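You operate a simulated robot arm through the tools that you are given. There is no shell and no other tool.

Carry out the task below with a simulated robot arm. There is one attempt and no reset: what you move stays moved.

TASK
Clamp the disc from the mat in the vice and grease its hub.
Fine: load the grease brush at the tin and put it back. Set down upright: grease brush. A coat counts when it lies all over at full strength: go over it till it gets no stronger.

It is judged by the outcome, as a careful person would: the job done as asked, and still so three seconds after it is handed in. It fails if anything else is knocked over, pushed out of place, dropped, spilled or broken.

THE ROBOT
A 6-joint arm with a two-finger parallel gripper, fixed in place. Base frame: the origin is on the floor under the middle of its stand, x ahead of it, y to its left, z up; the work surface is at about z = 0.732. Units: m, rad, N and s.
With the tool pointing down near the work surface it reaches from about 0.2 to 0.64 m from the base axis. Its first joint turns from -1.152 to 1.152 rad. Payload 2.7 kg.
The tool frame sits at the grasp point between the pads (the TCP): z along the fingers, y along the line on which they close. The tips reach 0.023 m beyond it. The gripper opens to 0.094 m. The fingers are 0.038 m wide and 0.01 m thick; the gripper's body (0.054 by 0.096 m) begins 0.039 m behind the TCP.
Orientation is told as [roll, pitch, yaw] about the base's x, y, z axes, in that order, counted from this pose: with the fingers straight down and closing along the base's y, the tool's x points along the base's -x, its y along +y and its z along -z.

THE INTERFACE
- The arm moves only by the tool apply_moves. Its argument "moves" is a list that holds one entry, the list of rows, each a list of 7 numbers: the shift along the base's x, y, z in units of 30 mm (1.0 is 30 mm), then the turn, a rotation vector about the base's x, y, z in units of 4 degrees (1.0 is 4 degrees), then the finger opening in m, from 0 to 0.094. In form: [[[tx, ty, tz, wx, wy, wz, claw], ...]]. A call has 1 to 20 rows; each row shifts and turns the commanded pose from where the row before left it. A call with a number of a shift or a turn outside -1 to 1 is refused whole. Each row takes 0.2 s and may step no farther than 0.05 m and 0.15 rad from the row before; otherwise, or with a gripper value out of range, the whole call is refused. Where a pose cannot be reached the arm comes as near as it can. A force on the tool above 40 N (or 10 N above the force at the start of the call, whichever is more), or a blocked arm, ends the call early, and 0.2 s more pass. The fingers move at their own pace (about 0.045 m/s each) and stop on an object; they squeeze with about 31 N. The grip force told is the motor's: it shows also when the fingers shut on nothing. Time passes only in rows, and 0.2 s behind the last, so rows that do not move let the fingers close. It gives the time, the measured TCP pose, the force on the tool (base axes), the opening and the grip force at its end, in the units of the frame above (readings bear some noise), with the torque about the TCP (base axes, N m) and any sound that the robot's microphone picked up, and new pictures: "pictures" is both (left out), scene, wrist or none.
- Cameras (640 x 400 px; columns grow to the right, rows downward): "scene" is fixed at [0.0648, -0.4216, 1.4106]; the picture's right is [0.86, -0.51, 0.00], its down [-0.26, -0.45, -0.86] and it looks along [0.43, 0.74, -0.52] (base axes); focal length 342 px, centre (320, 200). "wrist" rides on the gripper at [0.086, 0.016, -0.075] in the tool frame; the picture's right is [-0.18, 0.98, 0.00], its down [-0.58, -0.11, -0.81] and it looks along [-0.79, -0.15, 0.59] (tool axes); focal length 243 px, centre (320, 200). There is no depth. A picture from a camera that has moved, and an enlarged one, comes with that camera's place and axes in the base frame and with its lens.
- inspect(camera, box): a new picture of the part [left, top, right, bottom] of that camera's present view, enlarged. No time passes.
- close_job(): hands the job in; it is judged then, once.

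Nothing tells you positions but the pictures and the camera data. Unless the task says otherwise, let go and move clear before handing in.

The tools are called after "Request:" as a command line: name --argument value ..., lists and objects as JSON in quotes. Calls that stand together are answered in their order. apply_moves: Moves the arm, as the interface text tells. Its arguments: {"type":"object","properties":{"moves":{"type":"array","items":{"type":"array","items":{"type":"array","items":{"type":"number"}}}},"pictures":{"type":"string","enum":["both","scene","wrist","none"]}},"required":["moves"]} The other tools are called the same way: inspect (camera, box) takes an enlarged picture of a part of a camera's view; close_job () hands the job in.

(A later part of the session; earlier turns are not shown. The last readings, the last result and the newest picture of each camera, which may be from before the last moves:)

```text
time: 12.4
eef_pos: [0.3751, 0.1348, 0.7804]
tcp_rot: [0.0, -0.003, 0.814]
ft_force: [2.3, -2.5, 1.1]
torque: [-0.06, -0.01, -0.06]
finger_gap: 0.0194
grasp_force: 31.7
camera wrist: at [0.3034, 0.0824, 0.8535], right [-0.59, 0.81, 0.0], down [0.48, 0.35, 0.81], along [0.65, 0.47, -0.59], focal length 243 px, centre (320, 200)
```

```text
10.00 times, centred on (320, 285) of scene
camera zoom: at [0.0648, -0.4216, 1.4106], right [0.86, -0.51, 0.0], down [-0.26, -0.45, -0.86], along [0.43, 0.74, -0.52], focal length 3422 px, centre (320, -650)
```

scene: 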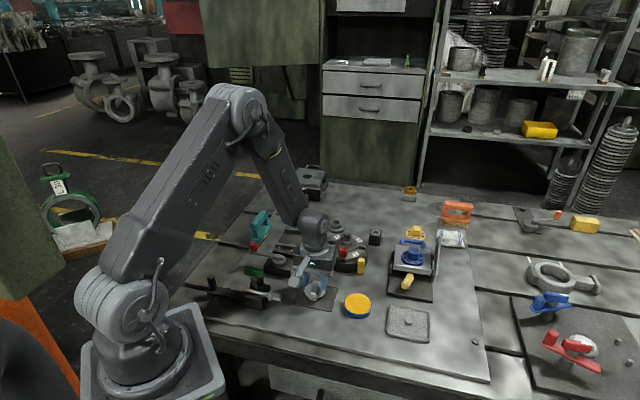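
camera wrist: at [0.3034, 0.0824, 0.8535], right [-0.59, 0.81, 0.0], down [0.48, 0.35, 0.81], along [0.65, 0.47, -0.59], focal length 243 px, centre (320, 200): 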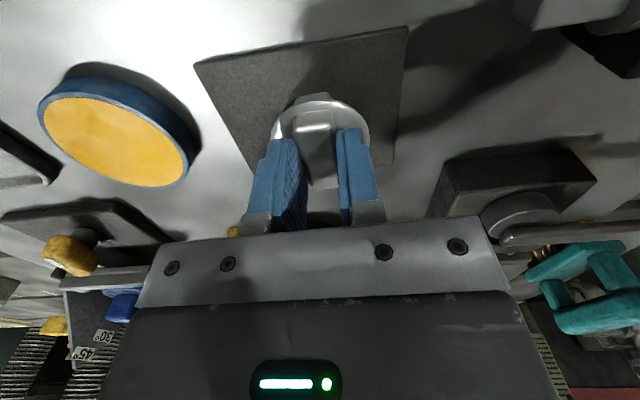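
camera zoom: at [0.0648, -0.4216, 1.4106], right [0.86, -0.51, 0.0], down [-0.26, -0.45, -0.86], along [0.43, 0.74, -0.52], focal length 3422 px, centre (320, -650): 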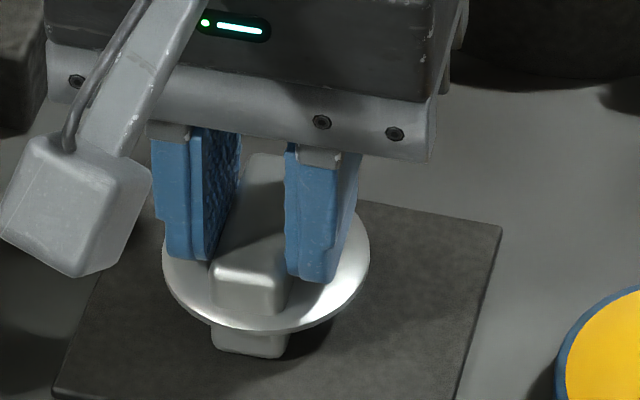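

The bar is gripped at 19.4 mm. I'll lift the disc gently and check it from the scene camera to size the foot.

Request:
apply_moves --moves '[[[0, 0, 0.2, 0, 0, 0, 0.01], [0, 0, 0.4, 0, 0, 0, 0.01], [0, 0, 0.5, 0, 0, 0, 0.01], [0, 0, 0.5, 0, 0, 0, 0.01], [0, 0, 0.5, 0, 0, 0, 0.01], [0, 0, 0.5, 0, 0, 0, 0.01], [0, 0, 0.3, 0, 0, 0, 0.01], [0, 0, 0, 0, 0, 0, 0.01]]]' --pictures "both"

Request:
inspect --camera "scene" --box '[285, 230, 345, 280]'

Request:
inspect --camera "wrist" --box '[400, 60, 640, 260]'

```text
time: 14.2
eef_pos: [0.3755, 0.1344, 0.867]
tcp_rot: [-0.002, -0.001, 0.813]
ft_force: [-0.2, 0.4, -1.9]
torque: [0.0, 0.02, 0.02]
finger_gap: 0.0192
grasp_force: 31.3
camera wrist: at [0.3044, 0.0829, 0.9412], right [-0.59, 0.81, 0.0], down [0.48, 0.35, 0.81], along [0.65, 0.47, -0.59], focal length 243 px, centre (320, 200)
```

scene: 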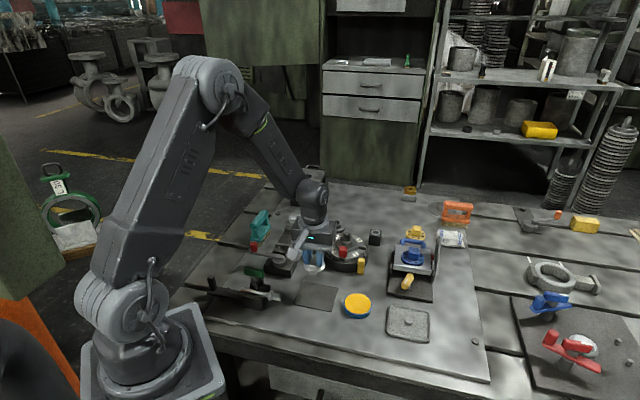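
wrist: 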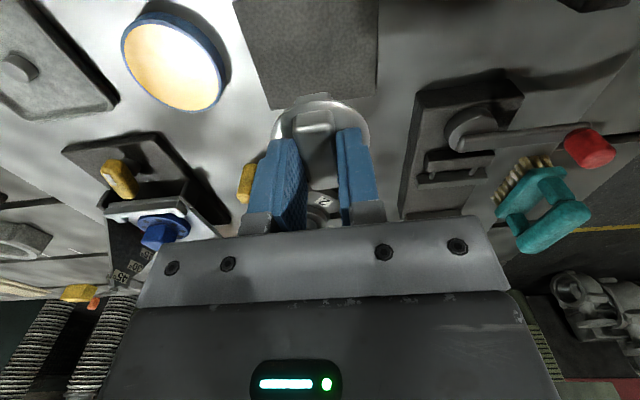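

```text
8.00 times, centred on (315, 255) of scene
camera zoom: at [0.0648, -0.4216, 1.4106], right [0.86, -0.51, 0.0], down [-0.26, -0.45, -0.86], along [0.43, 0.74, -0.52], focal length 2737 px, centre (360, -240)
```

zoom: 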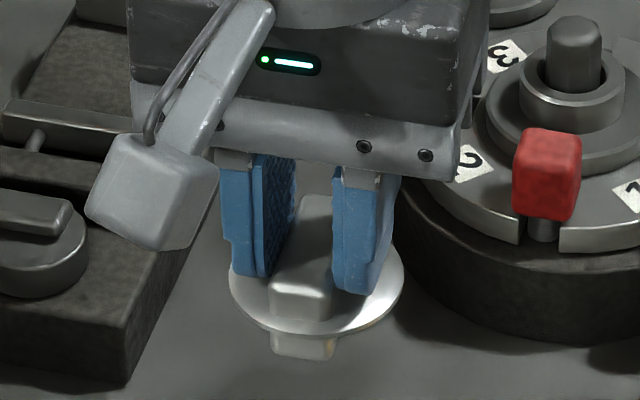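

```text
2.00 times, centred on (520, 160) of wrist
camera zoom: at [0.3044, 0.0829, 0.9412], right [-0.59, 0.81, 0.0], down [0.48, 0.35, 0.81], along [0.65, 0.47, -0.59], focal length 485 px, centre (-80, 280)
```

zoom: 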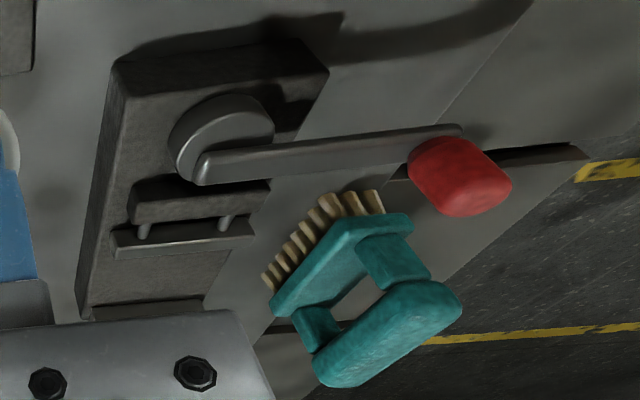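

The disc lifted cleanly, and its foot plus disc is roughly 15–17 mm tall. I'll carry it at a safe height to above the vice centre, near (0.4125, 0.340), and check the jaw positions from there.

Request:
apply_moves --moves '[[[0, 0, 0.7, 0, 0, 0, 0.01], [0, 0, 0.7, 0, 0, 0, 0.01], [0.137, 0.761, 0, 0, 0, 0, 0.01], [0.137, 0.761, 0, 0, 0, 0, 0.01], [0.137, 0.761, 0, 0, 0, 0, 0.01], [0.137, 0.761, 0, 0, 0, 0, 0.01], [0.137, 0.761, 0, 0, 0, 0, 0.01], [0.137, 0.761, 0, 0, 0, 0, 0.01], [0.137, 0.761, 0, 0, 0, 0, 0.01], [0.137, 0.761, 0, 0, 0, 0, 0.01], [0.137, 0.761, 0, 0, 0, 0, 0.01], [0, 0, 0, 0, 0, 0, 0.01]]]' --pictures "both"

Request:
inspect --camera "wrist" --box '[200, 0, 440, 150]'

Request:
inspect --camera "scene" --box '[240, 190, 330, 270]'

```text
time: 16.8
eef_pos: [0.4133, 0.3402, 0.9102]
tcp_rot: [0.001, -0.001, 0.813]
ft_force: [0.1, -0.8, -1.8]
torque: [-0.01, -0.01, -0.01]
finger_gap: 0.0194
grasp_force: 31.1
camera wrist: at [0.3426, 0.288, 0.9836], right [-0.59, 0.81, 0.0], down [0.48, 0.35, 0.81], along [0.65, 0.47, -0.59], focal length 243 px, centre (320, 200)
```

scene: 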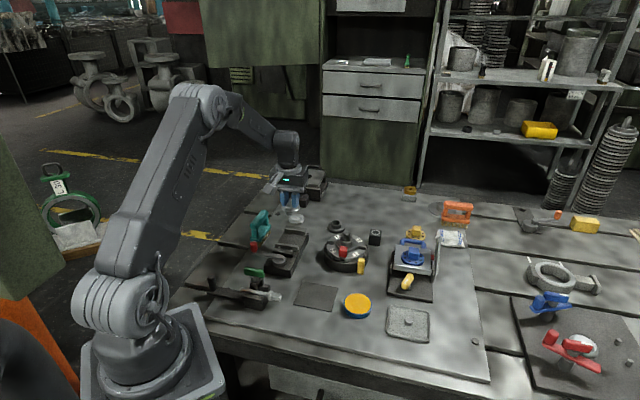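
wrist: 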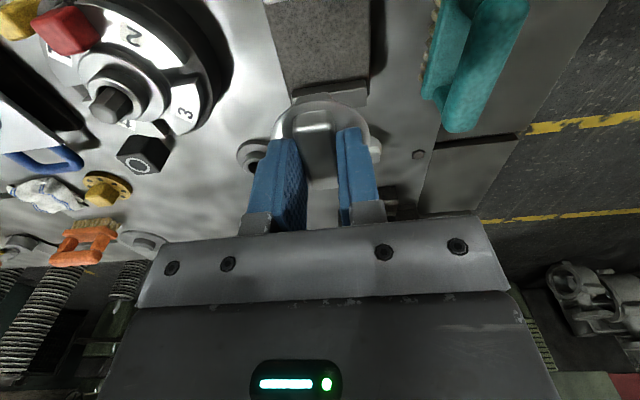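

```text
2.67 times, centred on (320, 75) of wrist
camera zoom: at [0.3426, 0.288, 0.9836], right [-0.59, 0.81, 0.0], down [0.48, 0.35, 0.81], along [0.65, 0.47, -0.59], focal length 647 px, centre (320, 533)
```

zoom: 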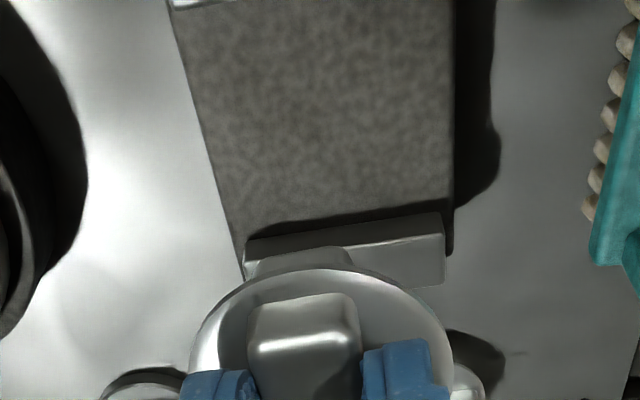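

```text
5.00 times, centred on (285, 230) of scene
camera zoom: at [0.0648, -0.4215, 1.4106], right [0.86, -0.51, 0.0], down [-0.26, -0.45, -0.86], along [0.43, 0.74, -0.52], focal length 1711 px, centre (495, 50)
```

zoom: 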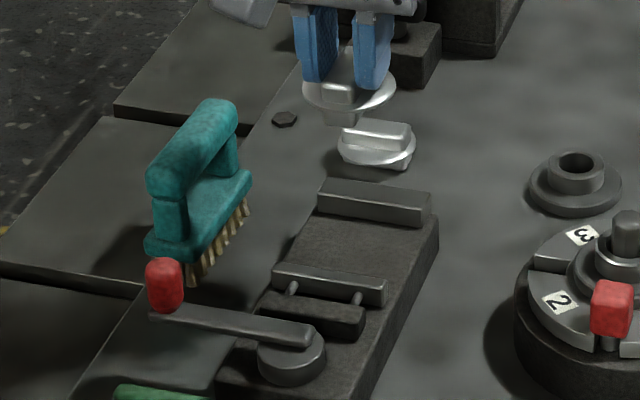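

From this view the fixed jaw's inner edge runs (0.459, 0.342) to (0.412, 0.390), which agrees with the earlier view. The gap centre is (0.410, 0.341). I'll lower the disc between the jaws, stopping short of the bed first.

Request:
apply_moves --moves '[[[-0.022, 0.03, -0.45, 0, 0, 0, 0.01], [-0.022, 0.03, -0.45, 0, 0, 0, 0.01], [0, 0, -0.45, 0, 0, 0, 0.01], [0, 0, -0.45, 0, 0, 0, 0.01], [0, 0, -0.45, 0, 0, 0, 0.01], [0, 0, -0.45, 0, 0, 0, 0.01], [0, 0, -0.3, 0, 0, 0, 0.01], [0, 0, 0, 0, 0, 0, 0.01]]]' --pictures "both"

Request:
inspect --camera "wrist" --box '[200, 20, 440, 220]'

Request:
inspect --camera "scene" --box '[260, 210, 330, 260]'

```text
time: 18.6
eef_pos: [0.41, 0.3419, 0.8175]
tcp_rot: [0.0, -0.001, 0.813]
ft_force: [0.6, -0.1, -1.7]
torque: [0.01, 0.0, 0.01]
finger_gap: 0.0197
grasp_force: 30.8
camera wrist: at [0.3389, 0.2895, 0.8908], right [-0.59, 0.81, 0.0], down [0.48, 0.35, 0.81], along [0.65, 0.47, -0.59], focal length 243 px, centre (320, 200)
```

scene: 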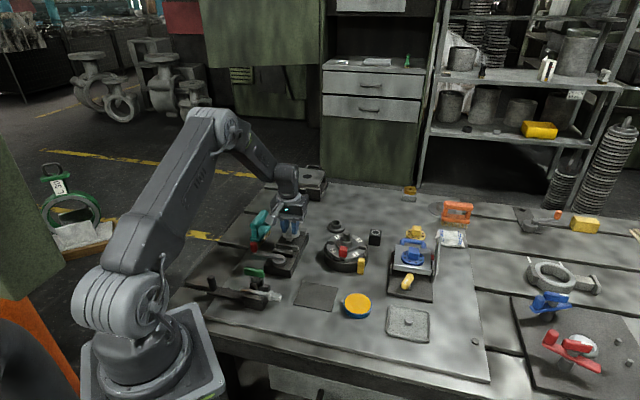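
wrist: 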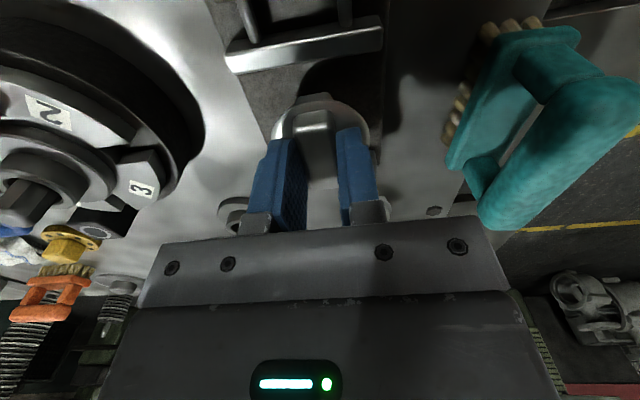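

```text
2.00 times, centred on (320, 120) of wrist
camera zoom: at [0.3389, 0.2895, 0.8908], right [-0.59, 0.81, 0.0], down [0.48, 0.35, 0.81], along [0.65, 0.47, -0.59], focal length 485 px, centre (320, 360)
```

zoom: 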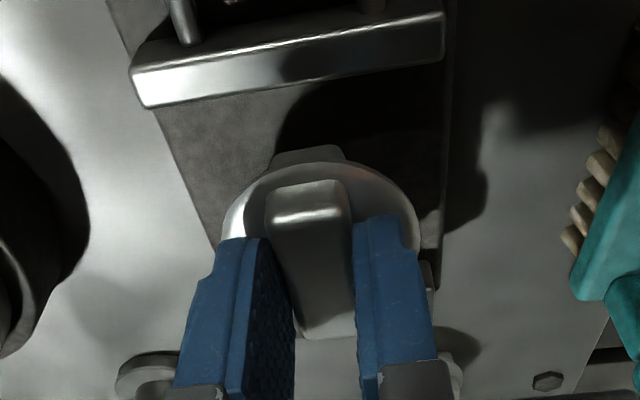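

```text
8.00 times, centred on (295, 235) of scene
camera zoom: at [0.0648, -0.4215, 1.4106], right [0.86, -0.51, 0.0], down [-0.26, -0.45, -0.86], along [0.43, 0.74, -0.52], focal length 2737 px, centre (520, -80)
```

zoom: 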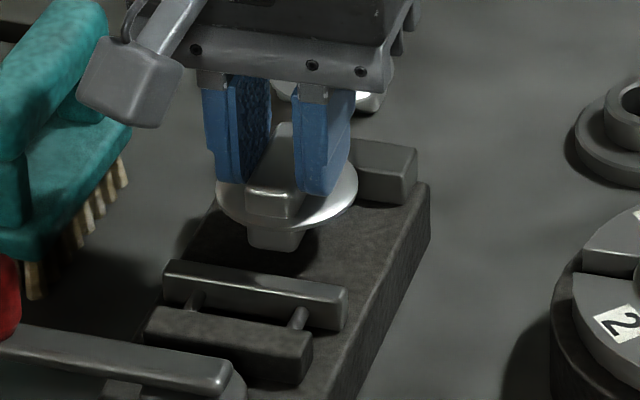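

The disc hangs centred between the jaws. I'll continue down in small steps and feel for the bed.

Request:
apply_moves --moves '[[[0, 0, -0.08, 0, 0, 0, 0.01], [0, 0, -0.08, 0, 0, 0, 0.01], [0, 0, -0.08, 0, 0, 0, 0.01], [0, 0, -0.08, 0, 0, 0, 0.01], [0, 0, -0.08, 0, 0, 0, 0.01], [0, 0, 0, 0, 0, 0, 0.01]]]' --pictures "none"

Request:
inspect --camera "scene" --box '[260, 210, 330, 260]'

```text
time: 20.0
eef_pos: [0.4119, 0.3396, 0.8065]
tcp_rot: [0.0, -0.001, 0.813]
ft_force: [0.1, 0.1, -3.1]
torque: [0.0, 0.03, -0.02]
finger_gap: 0.0193
grasp_force: 30.9
```

```text
8.00 times, centred on (295, 235) of scene
camera zoom: at [0.0648, -0.4215, 1.4106], right [0.86, -0.51, 0.0], down [-0.26, -0.45, -0.86], along [0.43, 0.74, -0.52], focal length 2737 px, centre (520, -80)
```

zoom: 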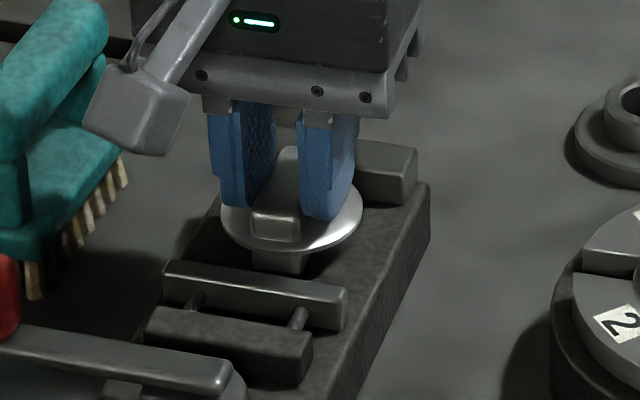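

Request:
apply_moves --moves '[[[0, 0, -0.05, 0, 0, 0, 0.01], [0, 0, -0.05, 0, 0, 0, 0.01], [0, 0, -0.05, 0, 0, 0, 0.01], [0, 0, 0, 0, 0, 0, 0.01]]]' --pictures "none"

Request:
inspect --camera "scene" --box '[260, 210, 330, 260]'

```text
time: 21.0
eef_pos: [0.4116, 0.3405, 0.8035]
tcp_rot: [0.0, -0.008, 0.814]
ft_force: [-1.5, -5.7, 25.7]
torque: [-0.14, 0.04, 0.01]
finger_gap: 0.0198
grasp_force: 30.8
```

```text
8.00 times, centred on (295, 235) of scene
camera zoom: at [0.0644, -0.422, 1.4105], right [0.86, -0.51, 0.0], down [-0.26, -0.45, -0.86], along [0.43, 0.74, -0.52], focal length 2737 px, centre (520, -80)
```

zoom: 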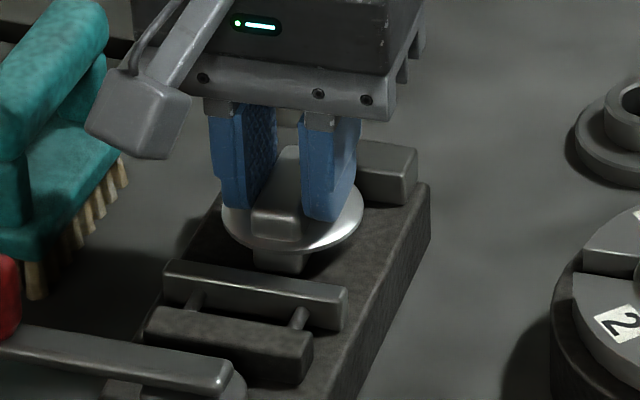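

Request:
inspect --camera "wrist" --box '[200, 10, 440, 220]'

Request:
inspect --camera "scene" --box '[278, 222, 318, 250]'

```text
1.90 times, centred on (320, 115) of wrist
camera zoom: at [0.3407, 0.2895, 0.8775], right [-0.59, 0.81, 0.0], down [0.47, 0.34, 0.81], along [0.66, 0.48, -0.59], focal length 462 px, centre (320, 362)
```

zoom: 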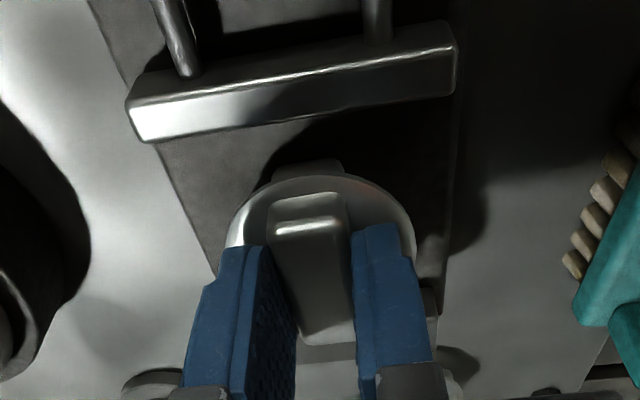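

```text
14.29 times, centred on (298, 236) of scene
camera zoom: at [0.0644, -0.422, 1.4105], right [0.86, -0.51, 0.0], down [-0.26, -0.45, -0.86], along [0.43, 0.74, -0.52], focal length 4888 px, centre (634, -314)
```

zoom: 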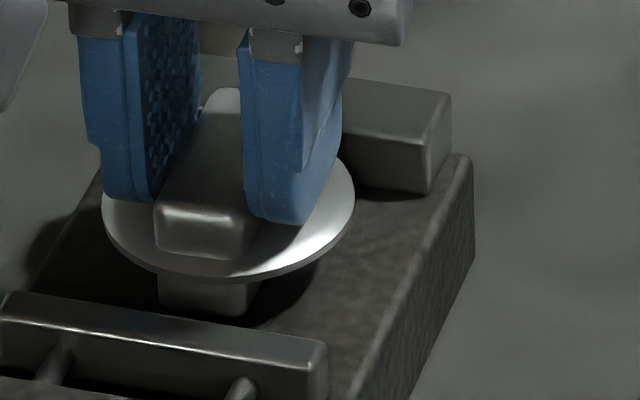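

The foot is on the bed at TCP 0.8035 with 25 N of press, and the disc underside looks almost level with the jaw tops at 0.775. I'll relieve the press a little, then slide gently toward the fixed jaw while holding the bar, to feel whether the rim or the foot meets the jaw.

Request:
apply_moves --moves '[[[0, 0, 0.04, 0, 0, 0, 0.01], [0, 0, 0, 0, 0, 0, 0.01]]]' --pictures "none"

```text
time: 21.6
eef_pos: [0.4119, 0.3415, 0.8054]
tcp_rot: [0.001, -0.007, 0.813]
ft_force: [4.1, 2.1, 18.8]
torque: [0.14, -0.28, 0.02]
finger_gap: 0.0194
grasp_force: 31.0
```

Request:
apply_moves --moves '[[[0, 0, 0.03, 0, 0, 0, 0.01], [0, 0, 0, 0, 0, 0, 0.01]]]' --pictures "none"

Request:
inspect --camera "scene" --box '[278, 222, 318, 250]'

```text
time: 22.2
eef_pos: [0.4113, 0.3404, 0.8038]
tcp_rot: [-0.001, -0.001, 0.813]
ft_force: [5.0, 2.0, 14.3]
torque: [0.42, -0.5, -0.04]
finger_gap: 0.0194
grasp_force: 30.3
```

```text
14.29 times, centred on (298, 236) of scene
camera zoom: at [0.0647, -0.4217, 1.4106], right [0.86, -0.51, 0.0], down [-0.26, -0.45, -0.86], along [0.43, 0.74, -0.52], focal length 4888 px, centre (634, -314)
```

zoom: 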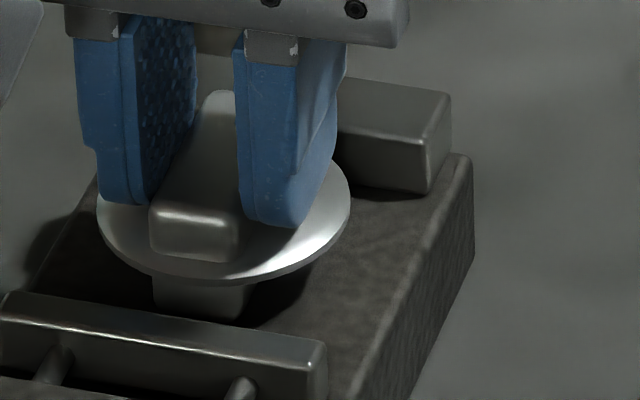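

Request:
apply_moves --moves '[[[0, 0, 0, 0, 0, 0, 0.04], [0, 0, 0, 0, 0, 0, 0.04], [0, 0, 0, 0, 0, 0, 0.04]]]' --pictures "wrist"

Request:
inspect --camera "scene" --box '[278, 222, 318, 250]'

Request:
inspect --camera "wrist" --box '[200, 10, 440, 220]'

```text
time: 23.0
eef_pos: [0.4094, 0.3397, 0.8033]
tcp_rot: [-0.001, 0.001, 0.813]
ft_force: [-0.9, -0.6, 0.8]
torque: [0.01, -0.06, -0.03]
finger_gap: 0.0399
grasp_force: 0.1
camera wrist: at [0.3392, 0.2887, 0.8768], right [-0.59, 0.81, 0.0], down [0.48, 0.35, 0.81], along [0.65, 0.47, -0.59], focal length 243 px, centre (320, 200)
```

wrist: 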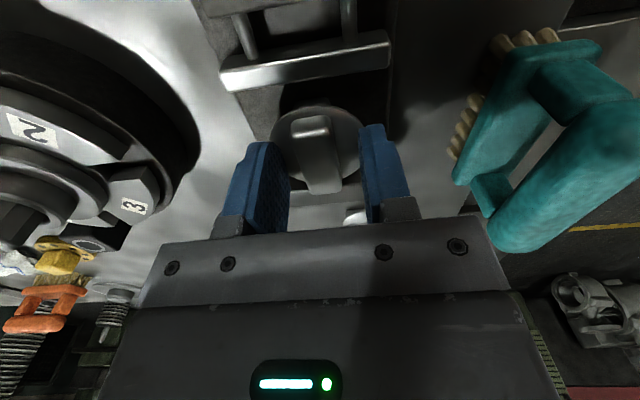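

```text
14.29 times, centred on (298, 236) of scene
camera zoom: at [0.0647, -0.4216, 1.4106], right [0.86, -0.51, 0.0], down [-0.26, -0.45, -0.86], along [0.43, 0.74, -0.52], focal length 4888 px, centre (634, -314)
```

zoom: 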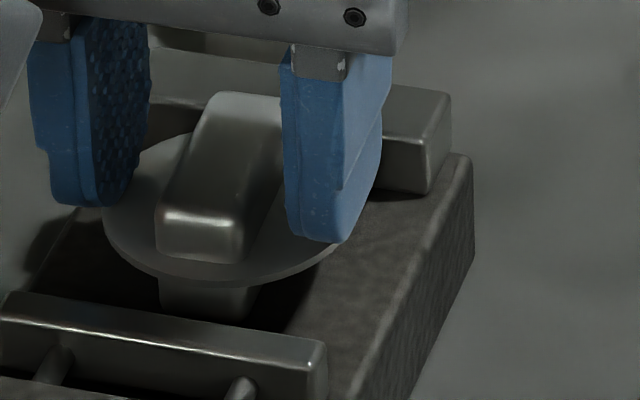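

```text
1.90 times, centred on (320, 115) of wrist
camera zoom: at [0.3392, 0.2887, 0.8768], right [-0.59, 0.81, 0.0], down [0.48, 0.35, 0.81], along [0.65, 0.47, -0.59], focal length 462 px, centre (320, 362)
```

zoom: 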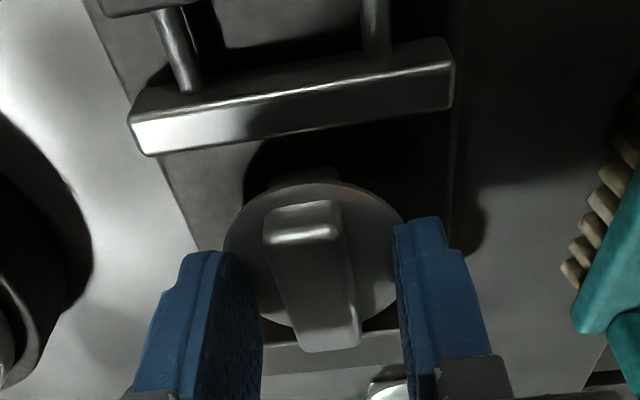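

The piece is released and standing on the bed. I'll raise the gripper straight up and look at how the disc sits relative to the jaws.

Request:
apply_moves --moves '[[[0, 0, 0.3, 0, 0, 0, 0.05], [0, 0, 0.5, 0, 0, 0, 0.05], [0, 0, 0.7, 0, 0, 0, 0.05], [0, 0, 0.7, 0, 0, 0, 0.05], [0, 0, 0.7, 0, 0, 0, 0.05], [0, 0, 0, 0, 0, 0, 0.05]]]' --pictures "both"

Request:
inspect --camera "scene" --box '[260, 215, 320, 265]'

Request:
inspect --camera "scene" --box '[278, 222, 318, 250]'

Request:
inspect --camera "wrist" --box '[220, 0, 420, 130]'

```text
time: 24.4
eef_pos: [0.4097, 0.3415, 0.892]
tcp_rot: [0.0, 0.001, 0.814]
ft_force: [-0.5, -0.2, -0.7]
torque: [0.01, -0.02, 0.0]
finger_gap: 0.0499
grasp_force: 0.1
camera wrist: at [0.3387, 0.2899, 0.9664], right [-0.59, 0.81, 0.0], down [0.48, 0.35, 0.81], along [0.65, 0.47, -0.59], focal length 243 px, centre (320, 200)
```

scene: 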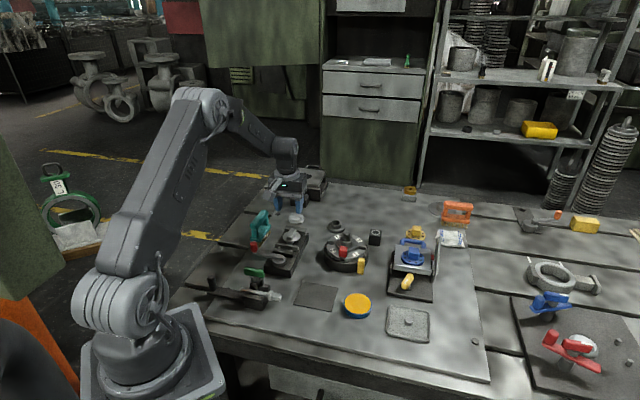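
wrist: 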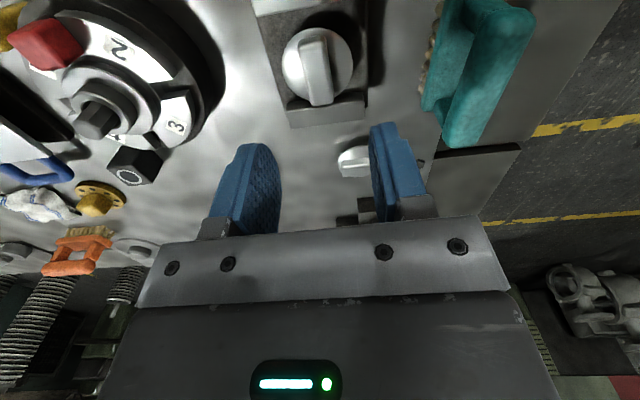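

```text
8.00 times, centred on (290, 240) of scene
camera zoom: at [0.0648, -0.4216, 1.4106], right [0.86, -0.51, 0.0], down [-0.26, -0.45, -0.86], along [0.43, 0.74, -0.52], focal length 2737 px, centre (560, -120)
```

zoom: 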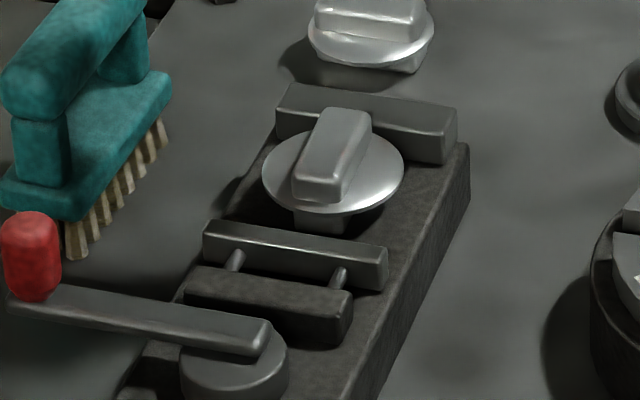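

```text
14.29 times, centred on (298, 236) of scene
camera zoom: at [0.0648, -0.4216, 1.4106], right [0.86, -0.51, 0.0], down [-0.26, -0.45, -0.86], along [0.43, 0.74, -0.52], focal length 4888 px, centre (634, -314)
```

zoom: 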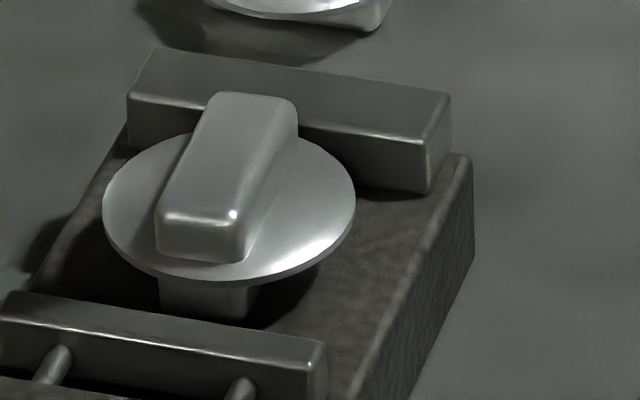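

```text
3.08 times, centred on (320, 65) of wrist
camera zoom: at [0.3387, 0.2899, 0.9664], right [-0.59, 0.81, 0.0], down [0.48, 0.35, 0.81], along [0.65, 0.47, -0.59], focal length 746 px, centre (320, 615)
```

zoom: 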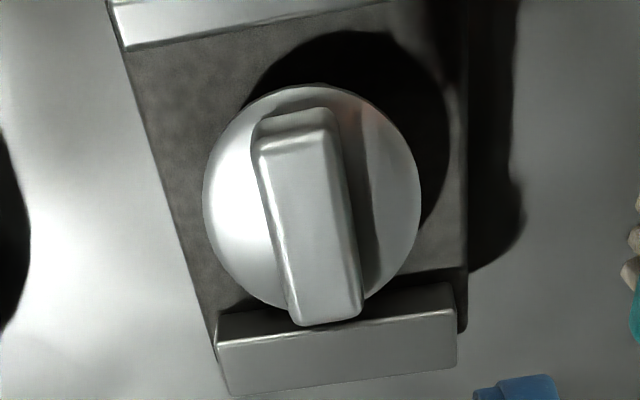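

The disc now stands upright between the jaws, with its flange a couple of millimetres above the jaw tops, so the jaws will close on its foot. Next is the cam lever. I'll move over the red knob near (0.289, 0.323) and turn the gripper to about -50° so the fingers can straddle it across its swing direction.

Request:
apply_moves --moves '[[[-0.2, -0.03, 0.063, 0, 0, -1, 0.05], [-0.2, -0.03, 0.063, 0, 0, -1, 0.05], [-0.2, -0.03, 0.063, 0, 0, -1, 0.05], [-0.2, -0.03, 0.063, 0, 0, -1, 0.05], [-0.2, -0.03, 0.063, 0, 0, -1, 0.05], [-0.2, -0.03, 0.063, 0, 0, -1, 0.05], [-0.2, -0.03, 0.063, 0, 0, -1, 0.05], [-0.2, -0.03, 0.063, 0, 0, -1, 0.05], [-0.2, -0.03, 0.063, 0, 0, -1, 0.05], [-0.2, -0.03, 0.063, 0, 0, -1, 0.05], [-0.2, -0.03, 0.063, 0, 0, -1, 0.05], [-0.2, -0.03, 0.063, 0, 0, -1, 0.05], [-0.2, -0.03, 0.063, 0, 0, -1, 0.05], [-0.2, -0.03, 0.063, 0, 0, -1, 0.05], [-0.2, -0.03, 0.063, 0, 0, -1, 0.05], [-0.2, -0.03, 0.063, 0, 0, -1, 0.05], [-0.2, -0.03, 0.063, 0, 0, -1, 0.05], [-0.2, -0.03, 0.063, 0, 0, -1, 0.05], [-0.2, -0.03, 0.063, 0, 0, -1, 0.05], [-0.2, -0.03, 0.063, 0, 0, -1, 0.05]]]' --pictures "both"

```text
time: 28.6
eef_pos: [0.2901, 0.3245, 0.9294]
tcp_rot: [-0.002, -0.002, -0.586]
ft_force: [-0.6, 0.7, 0.6]
torque: [-0.03, 0.0, 0.02]
finger_gap: 0.0498
grasp_force: 0.1
camera wrist: at [0.2273, 0.3852, 1.0022], right [0.7, 0.72, 0.0], down [0.42, -0.41, 0.81], along [0.58, -0.56, -0.59], focal length 243 px, centre (320, 200)
```

scene: 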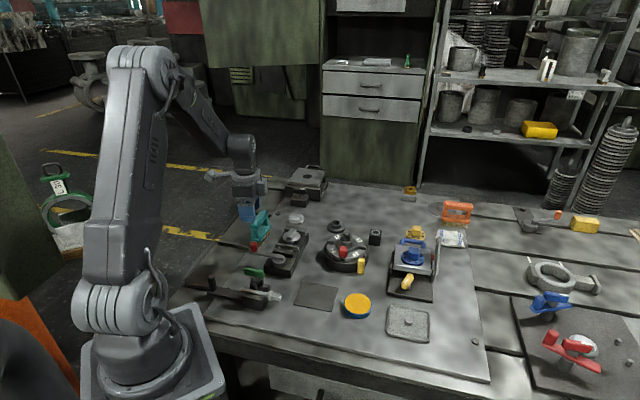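
wrist: 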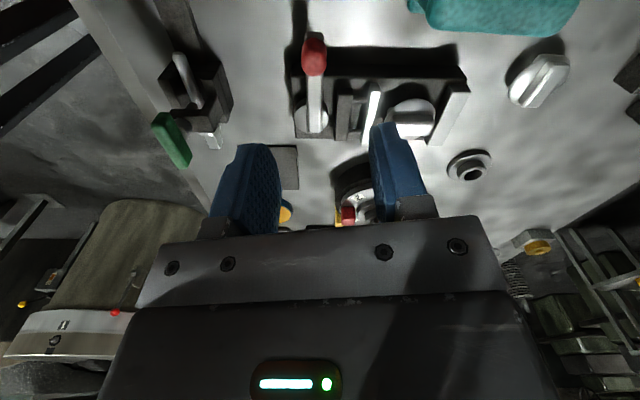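

Request:
inspect --camera "wrist" --box '[260, 10, 480, 160]'

Request:
inspect --camera "wrist" --box '[120, 10, 280, 180]'

Request:
inspect --camera "scene" --box '[200, 240, 300, 320]'

```text
2.67 times, centred on (370, 85) of wrist
camera zoom: at [0.2273, 0.3852, 1.0022], right [0.7, 0.72, 0.0], down [0.42, -0.41, 0.81], along [0.58, -0.56, -0.59], focal length 647 px, centre (187, 507)
```

zoom: 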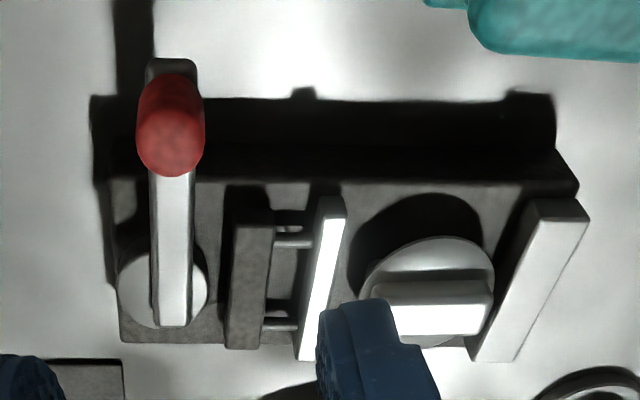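

```text
2.35 times, centred on (200, 95) of wrist
camera zoom: at [0.2273, 0.3852, 1.0022], right [0.7, 0.72, 0.0], down [0.42, -0.41, 0.81], along [0.58, -0.56, -0.59], focal length 571 px, centre (602, 447)
```

zoom: 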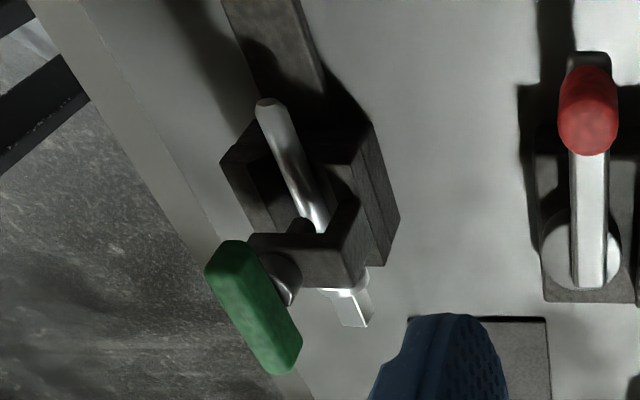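

```text
5.00 times, centred on (250, 280) of scene
camera zoom: at [0.0648, -0.4216, 1.4106], right [0.86, -0.51, 0.0], down [-0.26, -0.45, -0.86], along [0.43, 0.74, -0.52], focal length 1711 px, centre (670, -200)
```

zoom: 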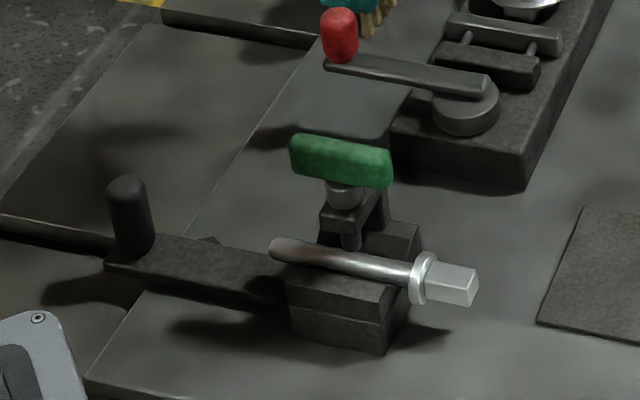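

The view is now square with the vice. The lever stands perpendicular to the vice axis, with its pivot near (0.340, 0.264) and knob near (0.2885, 0.3205). I'll align at -45° yaw and descend over the knob with the fingers open.

Request:
apply_moves --moves '[[[-0.013, -0.033, -0.4, 0, 0, -0.95, 0.05], [-0.02, -0.05, -0.4, 0, 0, -0.95, 0.05], [-0.02, -0.05, -0.4, 0, 0, -0.95, 0.05], [0, 0, -0.4, 0, 0, 0, 0.05], [0, 0, -0.4, 0, 0, 0, 0.05], [0, 0, -0.4, 0, 0, 0, 0.05], [0, 0, 0, 0, 0, 0, 0.05]]]' --pictures "both"

Request:
inspect --camera "scene" --box '[230, 215, 280, 265]'

Request:
inspect --camera "wrist" --box '[220, 40, 420, 220]'

```text
time: 30.2
eef_pos: [0.29, 0.3195, 0.8568]
tcp_rot: [-0.001, -0.002, -0.781]
ft_force: [1.0, 0.3, 0.6]
torque: [-0.03, 0.02, 0.0]
finger_gap: 0.05
grasp_force: 0.1
camera wrist: at [0.2402, 0.3919, 0.9307], right [0.82, 0.57, 0.0], down [0.33, -0.49, 0.81], along [0.46, -0.66, -0.59], focal length 243 px, centre (320, 200)
```

scene: 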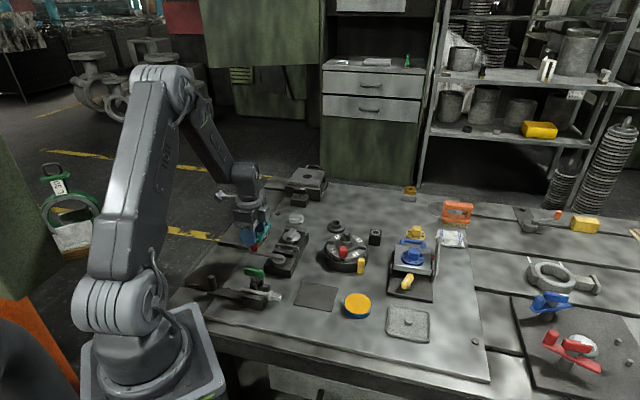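
wrist: 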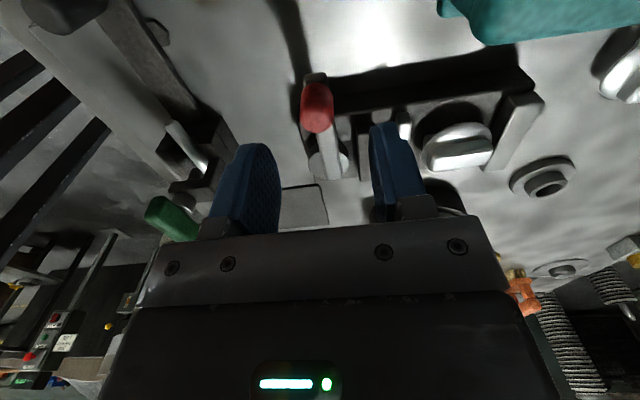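

```text
8.00 times, centred on (255, 240) of scene
camera zoom: at [0.0648, -0.4216, 1.4106], right [0.86, -0.51, 0.0], down [-0.26, -0.45, -0.86], along [0.43, 0.74, -0.52], focal length 2737 px, centre (840, -120)
```

zoom: 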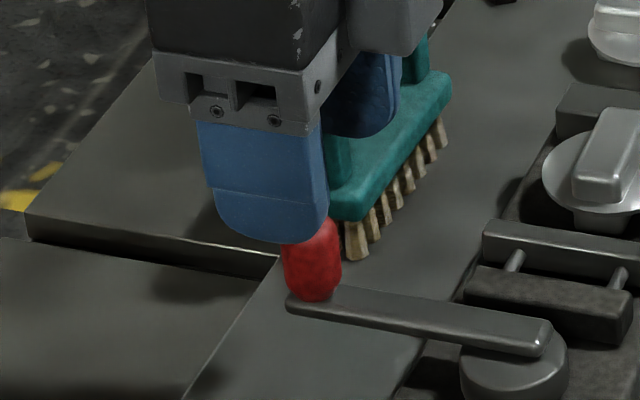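

```text
2.22 times, centred on (320, 130) of wrist
camera zoom: at [0.2402, 0.3919, 0.9307], right [0.82, 0.57, 0.0], down [0.33, -0.49, 0.81], along [0.46, -0.66, -0.59], focal length 539 px, centre (320, 356)
```

zoom: 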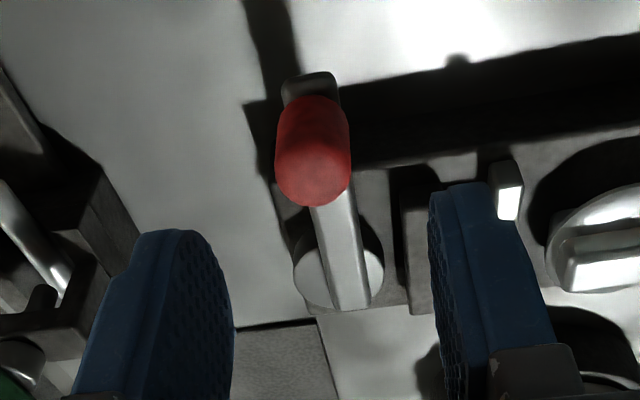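

Request:
apply_moves --moves '[[[-0.05, 0.05, -0.3, 0, 0, 0, 0.05], [0, 0, -0.3, 0, 0, 0, 0.05], [0, 0, -0.3, 0, 0, 0, 0.05], [0, 0, -0.25, 0, 0, 0, 0.05], [0, 0, 0, 0, 0, 0, 0.05]]]' --pictures "wrist"

Request:
inspect --camera "scene" --box '[230, 215, 290, 275]'

Request:
inspect --camera "wrist" --box '[220, 60, 420, 240]'

```text
time: 31.4
eef_pos: [0.2866, 0.3214, 0.8225]
tcp_rot: [-0.001, -0.002, -0.781]
ft_force: [-0.7, 0.4, 0.1]
torque: [-0.03, 0.01, 0.0]
finger_gap: 0.05
grasp_force: 0.0
camera wrist: at [0.2374, 0.394, 0.8959], right [0.82, 0.57, 0.0], down [0.33, -0.49, 0.81], along [0.46, -0.66, -0.59], focal length 243 px, centre (320, 200)
```

wrist: 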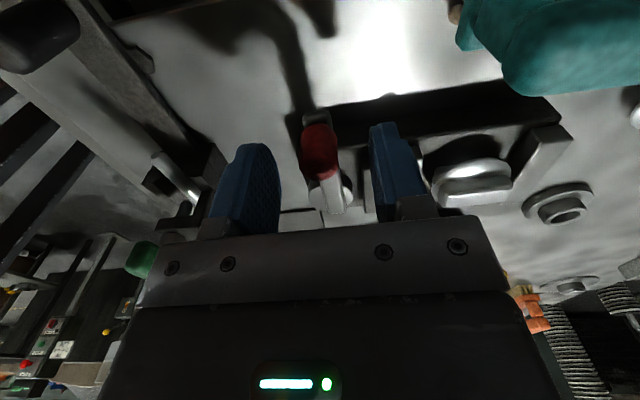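

```text
6.67 times, centred on (260, 245) of scene
camera zoom: at [0.0648, -0.4216, 1.4106], right [0.86, -0.51, 0.0], down [-0.26, -0.45, -0.86], along [0.43, 0.74, -0.52], focal length 2281 px, centre (720, -100)
```

zoom: 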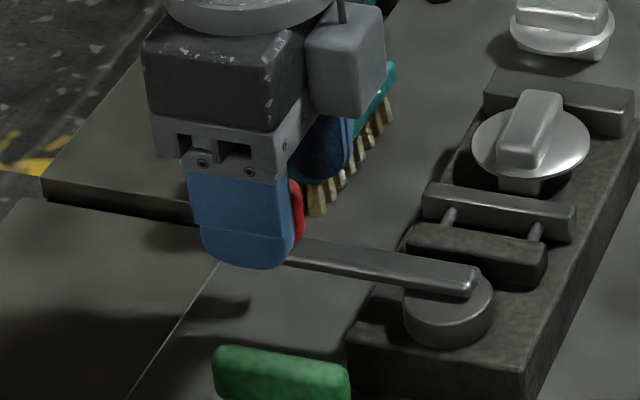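

```text
2.22 times, centred on (320, 150) of wrist
camera zoom: at [0.2374, 0.394, 0.8959], right [0.82, 0.57, 0.0], down [0.33, -0.49, 0.81], along [0.46, -0.66, -0.59], focal length 539 px, centre (320, 311)
```

zoom: 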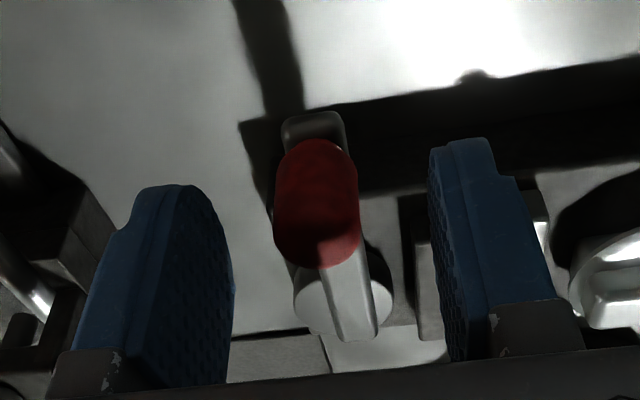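

The fingers straddle the knob with about 20 mm of overlap. I'll close on it.

Request:
apply_moves --moves '[[[0, 0, -0.1, 0, 0, 0, 0.05], [0, 0, 0, 0, 0, 0, 0.012], [0, 0, 0, 0, 0, 0, 0.012], [0, 0, 0, 0, 0, 0, 0.012], [0, 0, 0, 0, 0, 0, 0.012]]]' --pictures "none"

Request:
inspect --camera "scene" --box '[230, 215, 310, 275]'

```text
time: 32.6
eef_pos: [0.2872, 0.322, 0.8187]
tcp_rot: [0.001, -0.002, -0.782]
ft_force: [-1.9, -1.0, 0.6]
torque: [-0.06, 0.03, 0.01]
finger_gap: 0.0193
grasp_force: 44.7
```

```text
6.67 times, centred on (270, 245) of scene
camera zoom: at [0.0647, -0.4216, 1.4106], right [0.86, -0.51, 0.0], down [-0.26, -0.45, -0.86], along [0.43, 0.74, -0.52], focal length 2281 px, centre (653, -100)
```

zoom: 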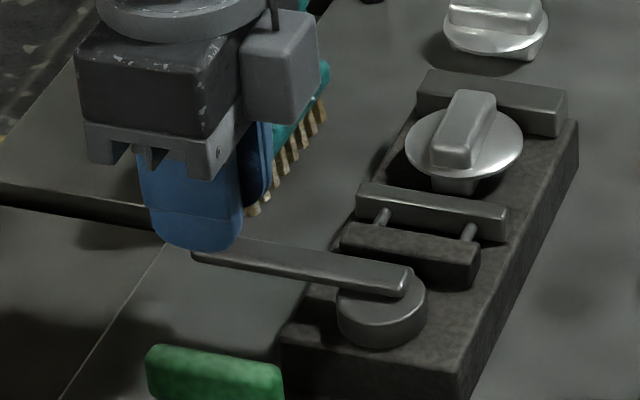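

I have the knob. I'll test the lever with a small counter-clockwise swing (knob moving away from the jaws) and read the force.

Request:
apply_moves --moves '[[[-0.13, -0.127, 0, 0, 0, 1, 0.012], [0, 0, 0, 0, 0, 0, 0.012]]]' --pictures "none"

Request:
inspect --camera "scene" --box '[230, 215, 310, 275]'

```text
time: 33.2
eef_pos: [0.2817, 0.3172, 0.8191]
tcp_rot: [0.0, -0.002, -0.711]
ft_force: [4.6, 1.2, -13.9]
torque: [0.23, -0.02, 0.27]
finger_gap: 0.0191
grasp_force: 44.8
```

```text
6.67 times, centred on (270, 245) of scene
camera zoom: at [0.065, -0.4214, 1.4107], right [0.86, -0.51, 0.0], down [-0.26, -0.45, -0.86], along [0.43, 0.74, -0.52], focal length 2281 px, centre (653, -100)
```

zoom: 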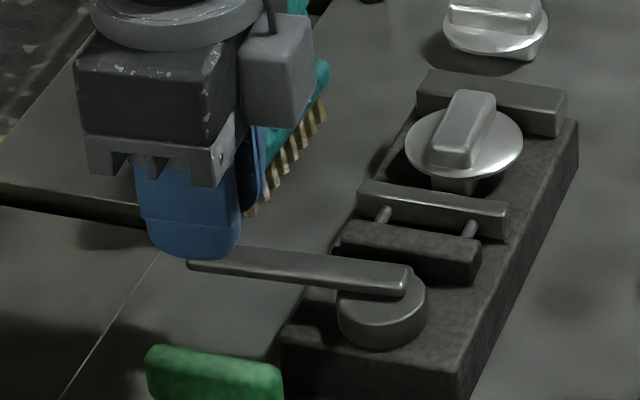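

The lever turned and the moving jaw crept toward the fixed jaw, so counter-clockwise closes it. I'll continue along the arc around the pivot in steps.

Request:
apply_moves --moves '[[[-0.12, -0.137, -0.01, 0, 0, 1, 0.012], [-0.113, -0.147, -0.01, 0, 0, 1, 0.012], [-0.1, -0.15, 0, 0, 0, 1, 0.012], [-0.09, -0.16, 0, 0, 0, 1, 0.012], [0, 0, 0, 0, 0, 0, 0.012]]]' --pictures "none"

Request:
inspect --camera "scene" --box '[230, 215, 310, 275]'

```text
time: 34.4
eef_pos: [0.2717, 0.2994, 0.8184]
tcp_rot: [-0.001, -0.003, -0.433]
ft_force: [16.1, -4.8, -19.7]
torque: [-0.21, -0.56, 0.09]
finger_gap: 0.0192
grasp_force: 45.1
```

```text
6.67 times, centred on (270, 245) of scene
camera zoom: at [0.0653, -0.4215, 1.4106], right [0.86, -0.51, 0.0], down [-0.26, -0.45, -0.86], along [0.43, 0.74, -0.52], focal length 2281 px, centre (653, -100)
```

zoom: 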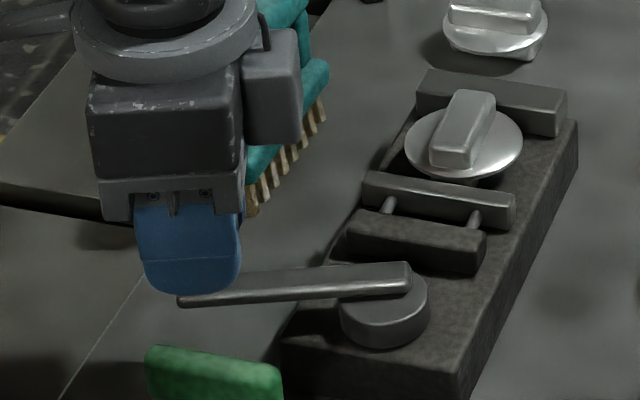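

Request:
apply_moves --moves '[[[0.0, -0.16, -0.03, 0, 0, 1, 0.012], [-0.06, -0.165, -0.01, 0, 0, 1, 0.012], [-0.05, -0.17, 0, 0, 0, 1, 0.012], [0, 0, 0, 0, 0, 0, 0.012]]]' --pictures "none"

Request:
inspect --camera "scene" --box '[230, 215, 310, 275]'

```text
time: 35.4
eef_pos: [0.2669, 0.2852, 0.8195]
tcp_rot: [0.003, -0.001, -0.223]
ft_force: [-19.6, 6.0, 29.7]
torque: [0.17, 0.86, 0.05]
finger_gap: 0.0191
grasp_force: 45.0
```

```text
6.67 times, centred on (270, 245) of scene
camera zoom: at [0.0641, -0.4217, 1.4106], right [0.86, -0.51, 0.0], down [-0.26, -0.45, -0.86], along [0.43, 0.74, -0.52], focal length 2281 px, centre (653, -100)
```

zoom: 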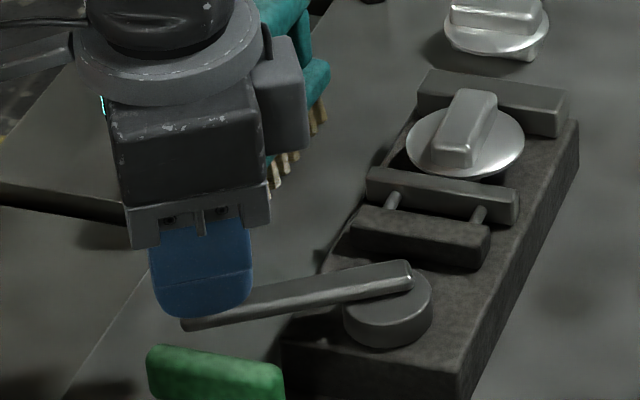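

Request:
apply_moves --moves '[[[-0.075, -0.163, 0.03, 0, 0, 1, 0.012], [0, 0, 0, 0, 0, 0, 0.012]]]' --pictures "none"

Request:
inspect --camera "scene" --box '[230, 215, 310, 275]'

```text
time: 36.0
eef_pos: [0.2661, 0.2808, 0.8199]
tcp_rot: [0.003, -0.005, -0.152]
ft_force: [-5.8, 5.1, 16.1]
torque: [0.0, -0.4, 0.31]
finger_gap: 0.0189
grasp_force: 45.2
```

```text
6.67 times, centred on (270, 245) of scene
camera zoom: at [0.0645, -0.4216, 1.4106], right [0.86, -0.51, 0.0], down [-0.26, -0.45, -0.86], along [0.43, 0.74, -0.52], focal length 2281 px, centre (653, -100)
```

zoom: 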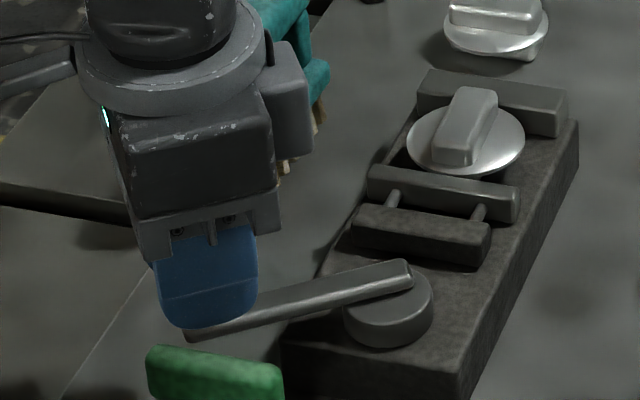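

Request:
apply_moves --moves '[[[-0.045, -0.173, 0.02, 0, 0, 1, 0.012], [-0.025, -0.175, 0, 0, 0, 1, 0.012], [0, 0, 0, 0, 0, 0, 0.012]]]' --pictures "none"

Request:
inspect --camera "scene" --box '[230, 215, 310, 275]'

```text
time: 36.8
eef_pos: [0.266, 0.269, 0.8197]
tcp_rot: [0.002, -0.002, -0.014]
ft_force: [28.7, -0.5, -14.9]
torque: [-0.02, -1.05, -0.06]
finger_gap: 0.0189
grasp_force: 45.1
```

```text
6.67 times, centred on (270, 245) of scene
camera zoom: at [0.0655, -0.4215, 1.4106], right [0.86, -0.51, 0.0], down [-0.26, -0.45, -0.86], along [0.43, 0.74, -0.52], focal length 2281 px, centre (653, -100)
```

zoom: 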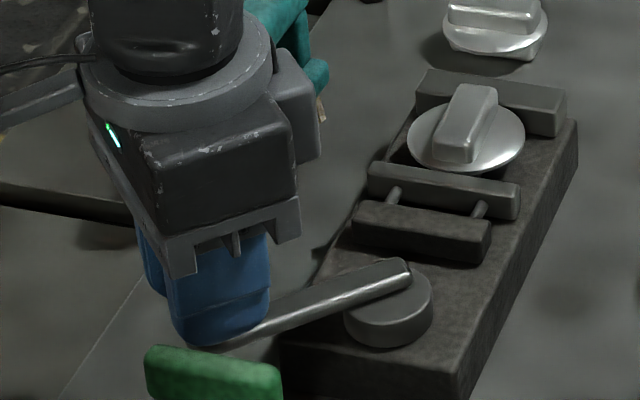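

Request:
apply_moves --moves '[[[0.08, -0.173, -0.015, 0, 0, 1, 0.012], [0, 0, 0, 0, 0, 0, 0.012]]]' --pictures "none"

Request:
inspect --camera "scene" --box '[230, 215, 310, 275]'

```text
time: 37.4
eef_pos: [0.2656, 0.2639, 0.8194]
tcp_rot: [-0.001, 0.0, 0.058]
ft_force: [6.8, 5.7, -3.5]
torque: [0.21, -0.59, 0.23]
finger_gap: 0.0191
grasp_force: 45.1
```

```text
6.67 times, centred on (270, 245) of scene
camera zoom: at [0.0649, -0.4214, 1.4107], right [0.86, -0.51, 0.0], down [-0.26, -0.45, -0.86], along [0.43, 0.74, -0.52], focal length 2281 px, centre (653, -100)
```

zoom: 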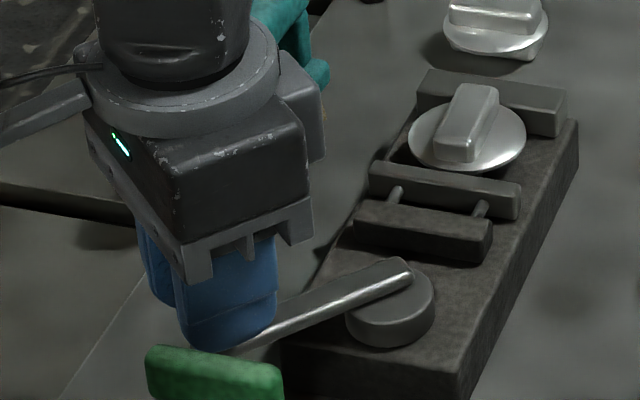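

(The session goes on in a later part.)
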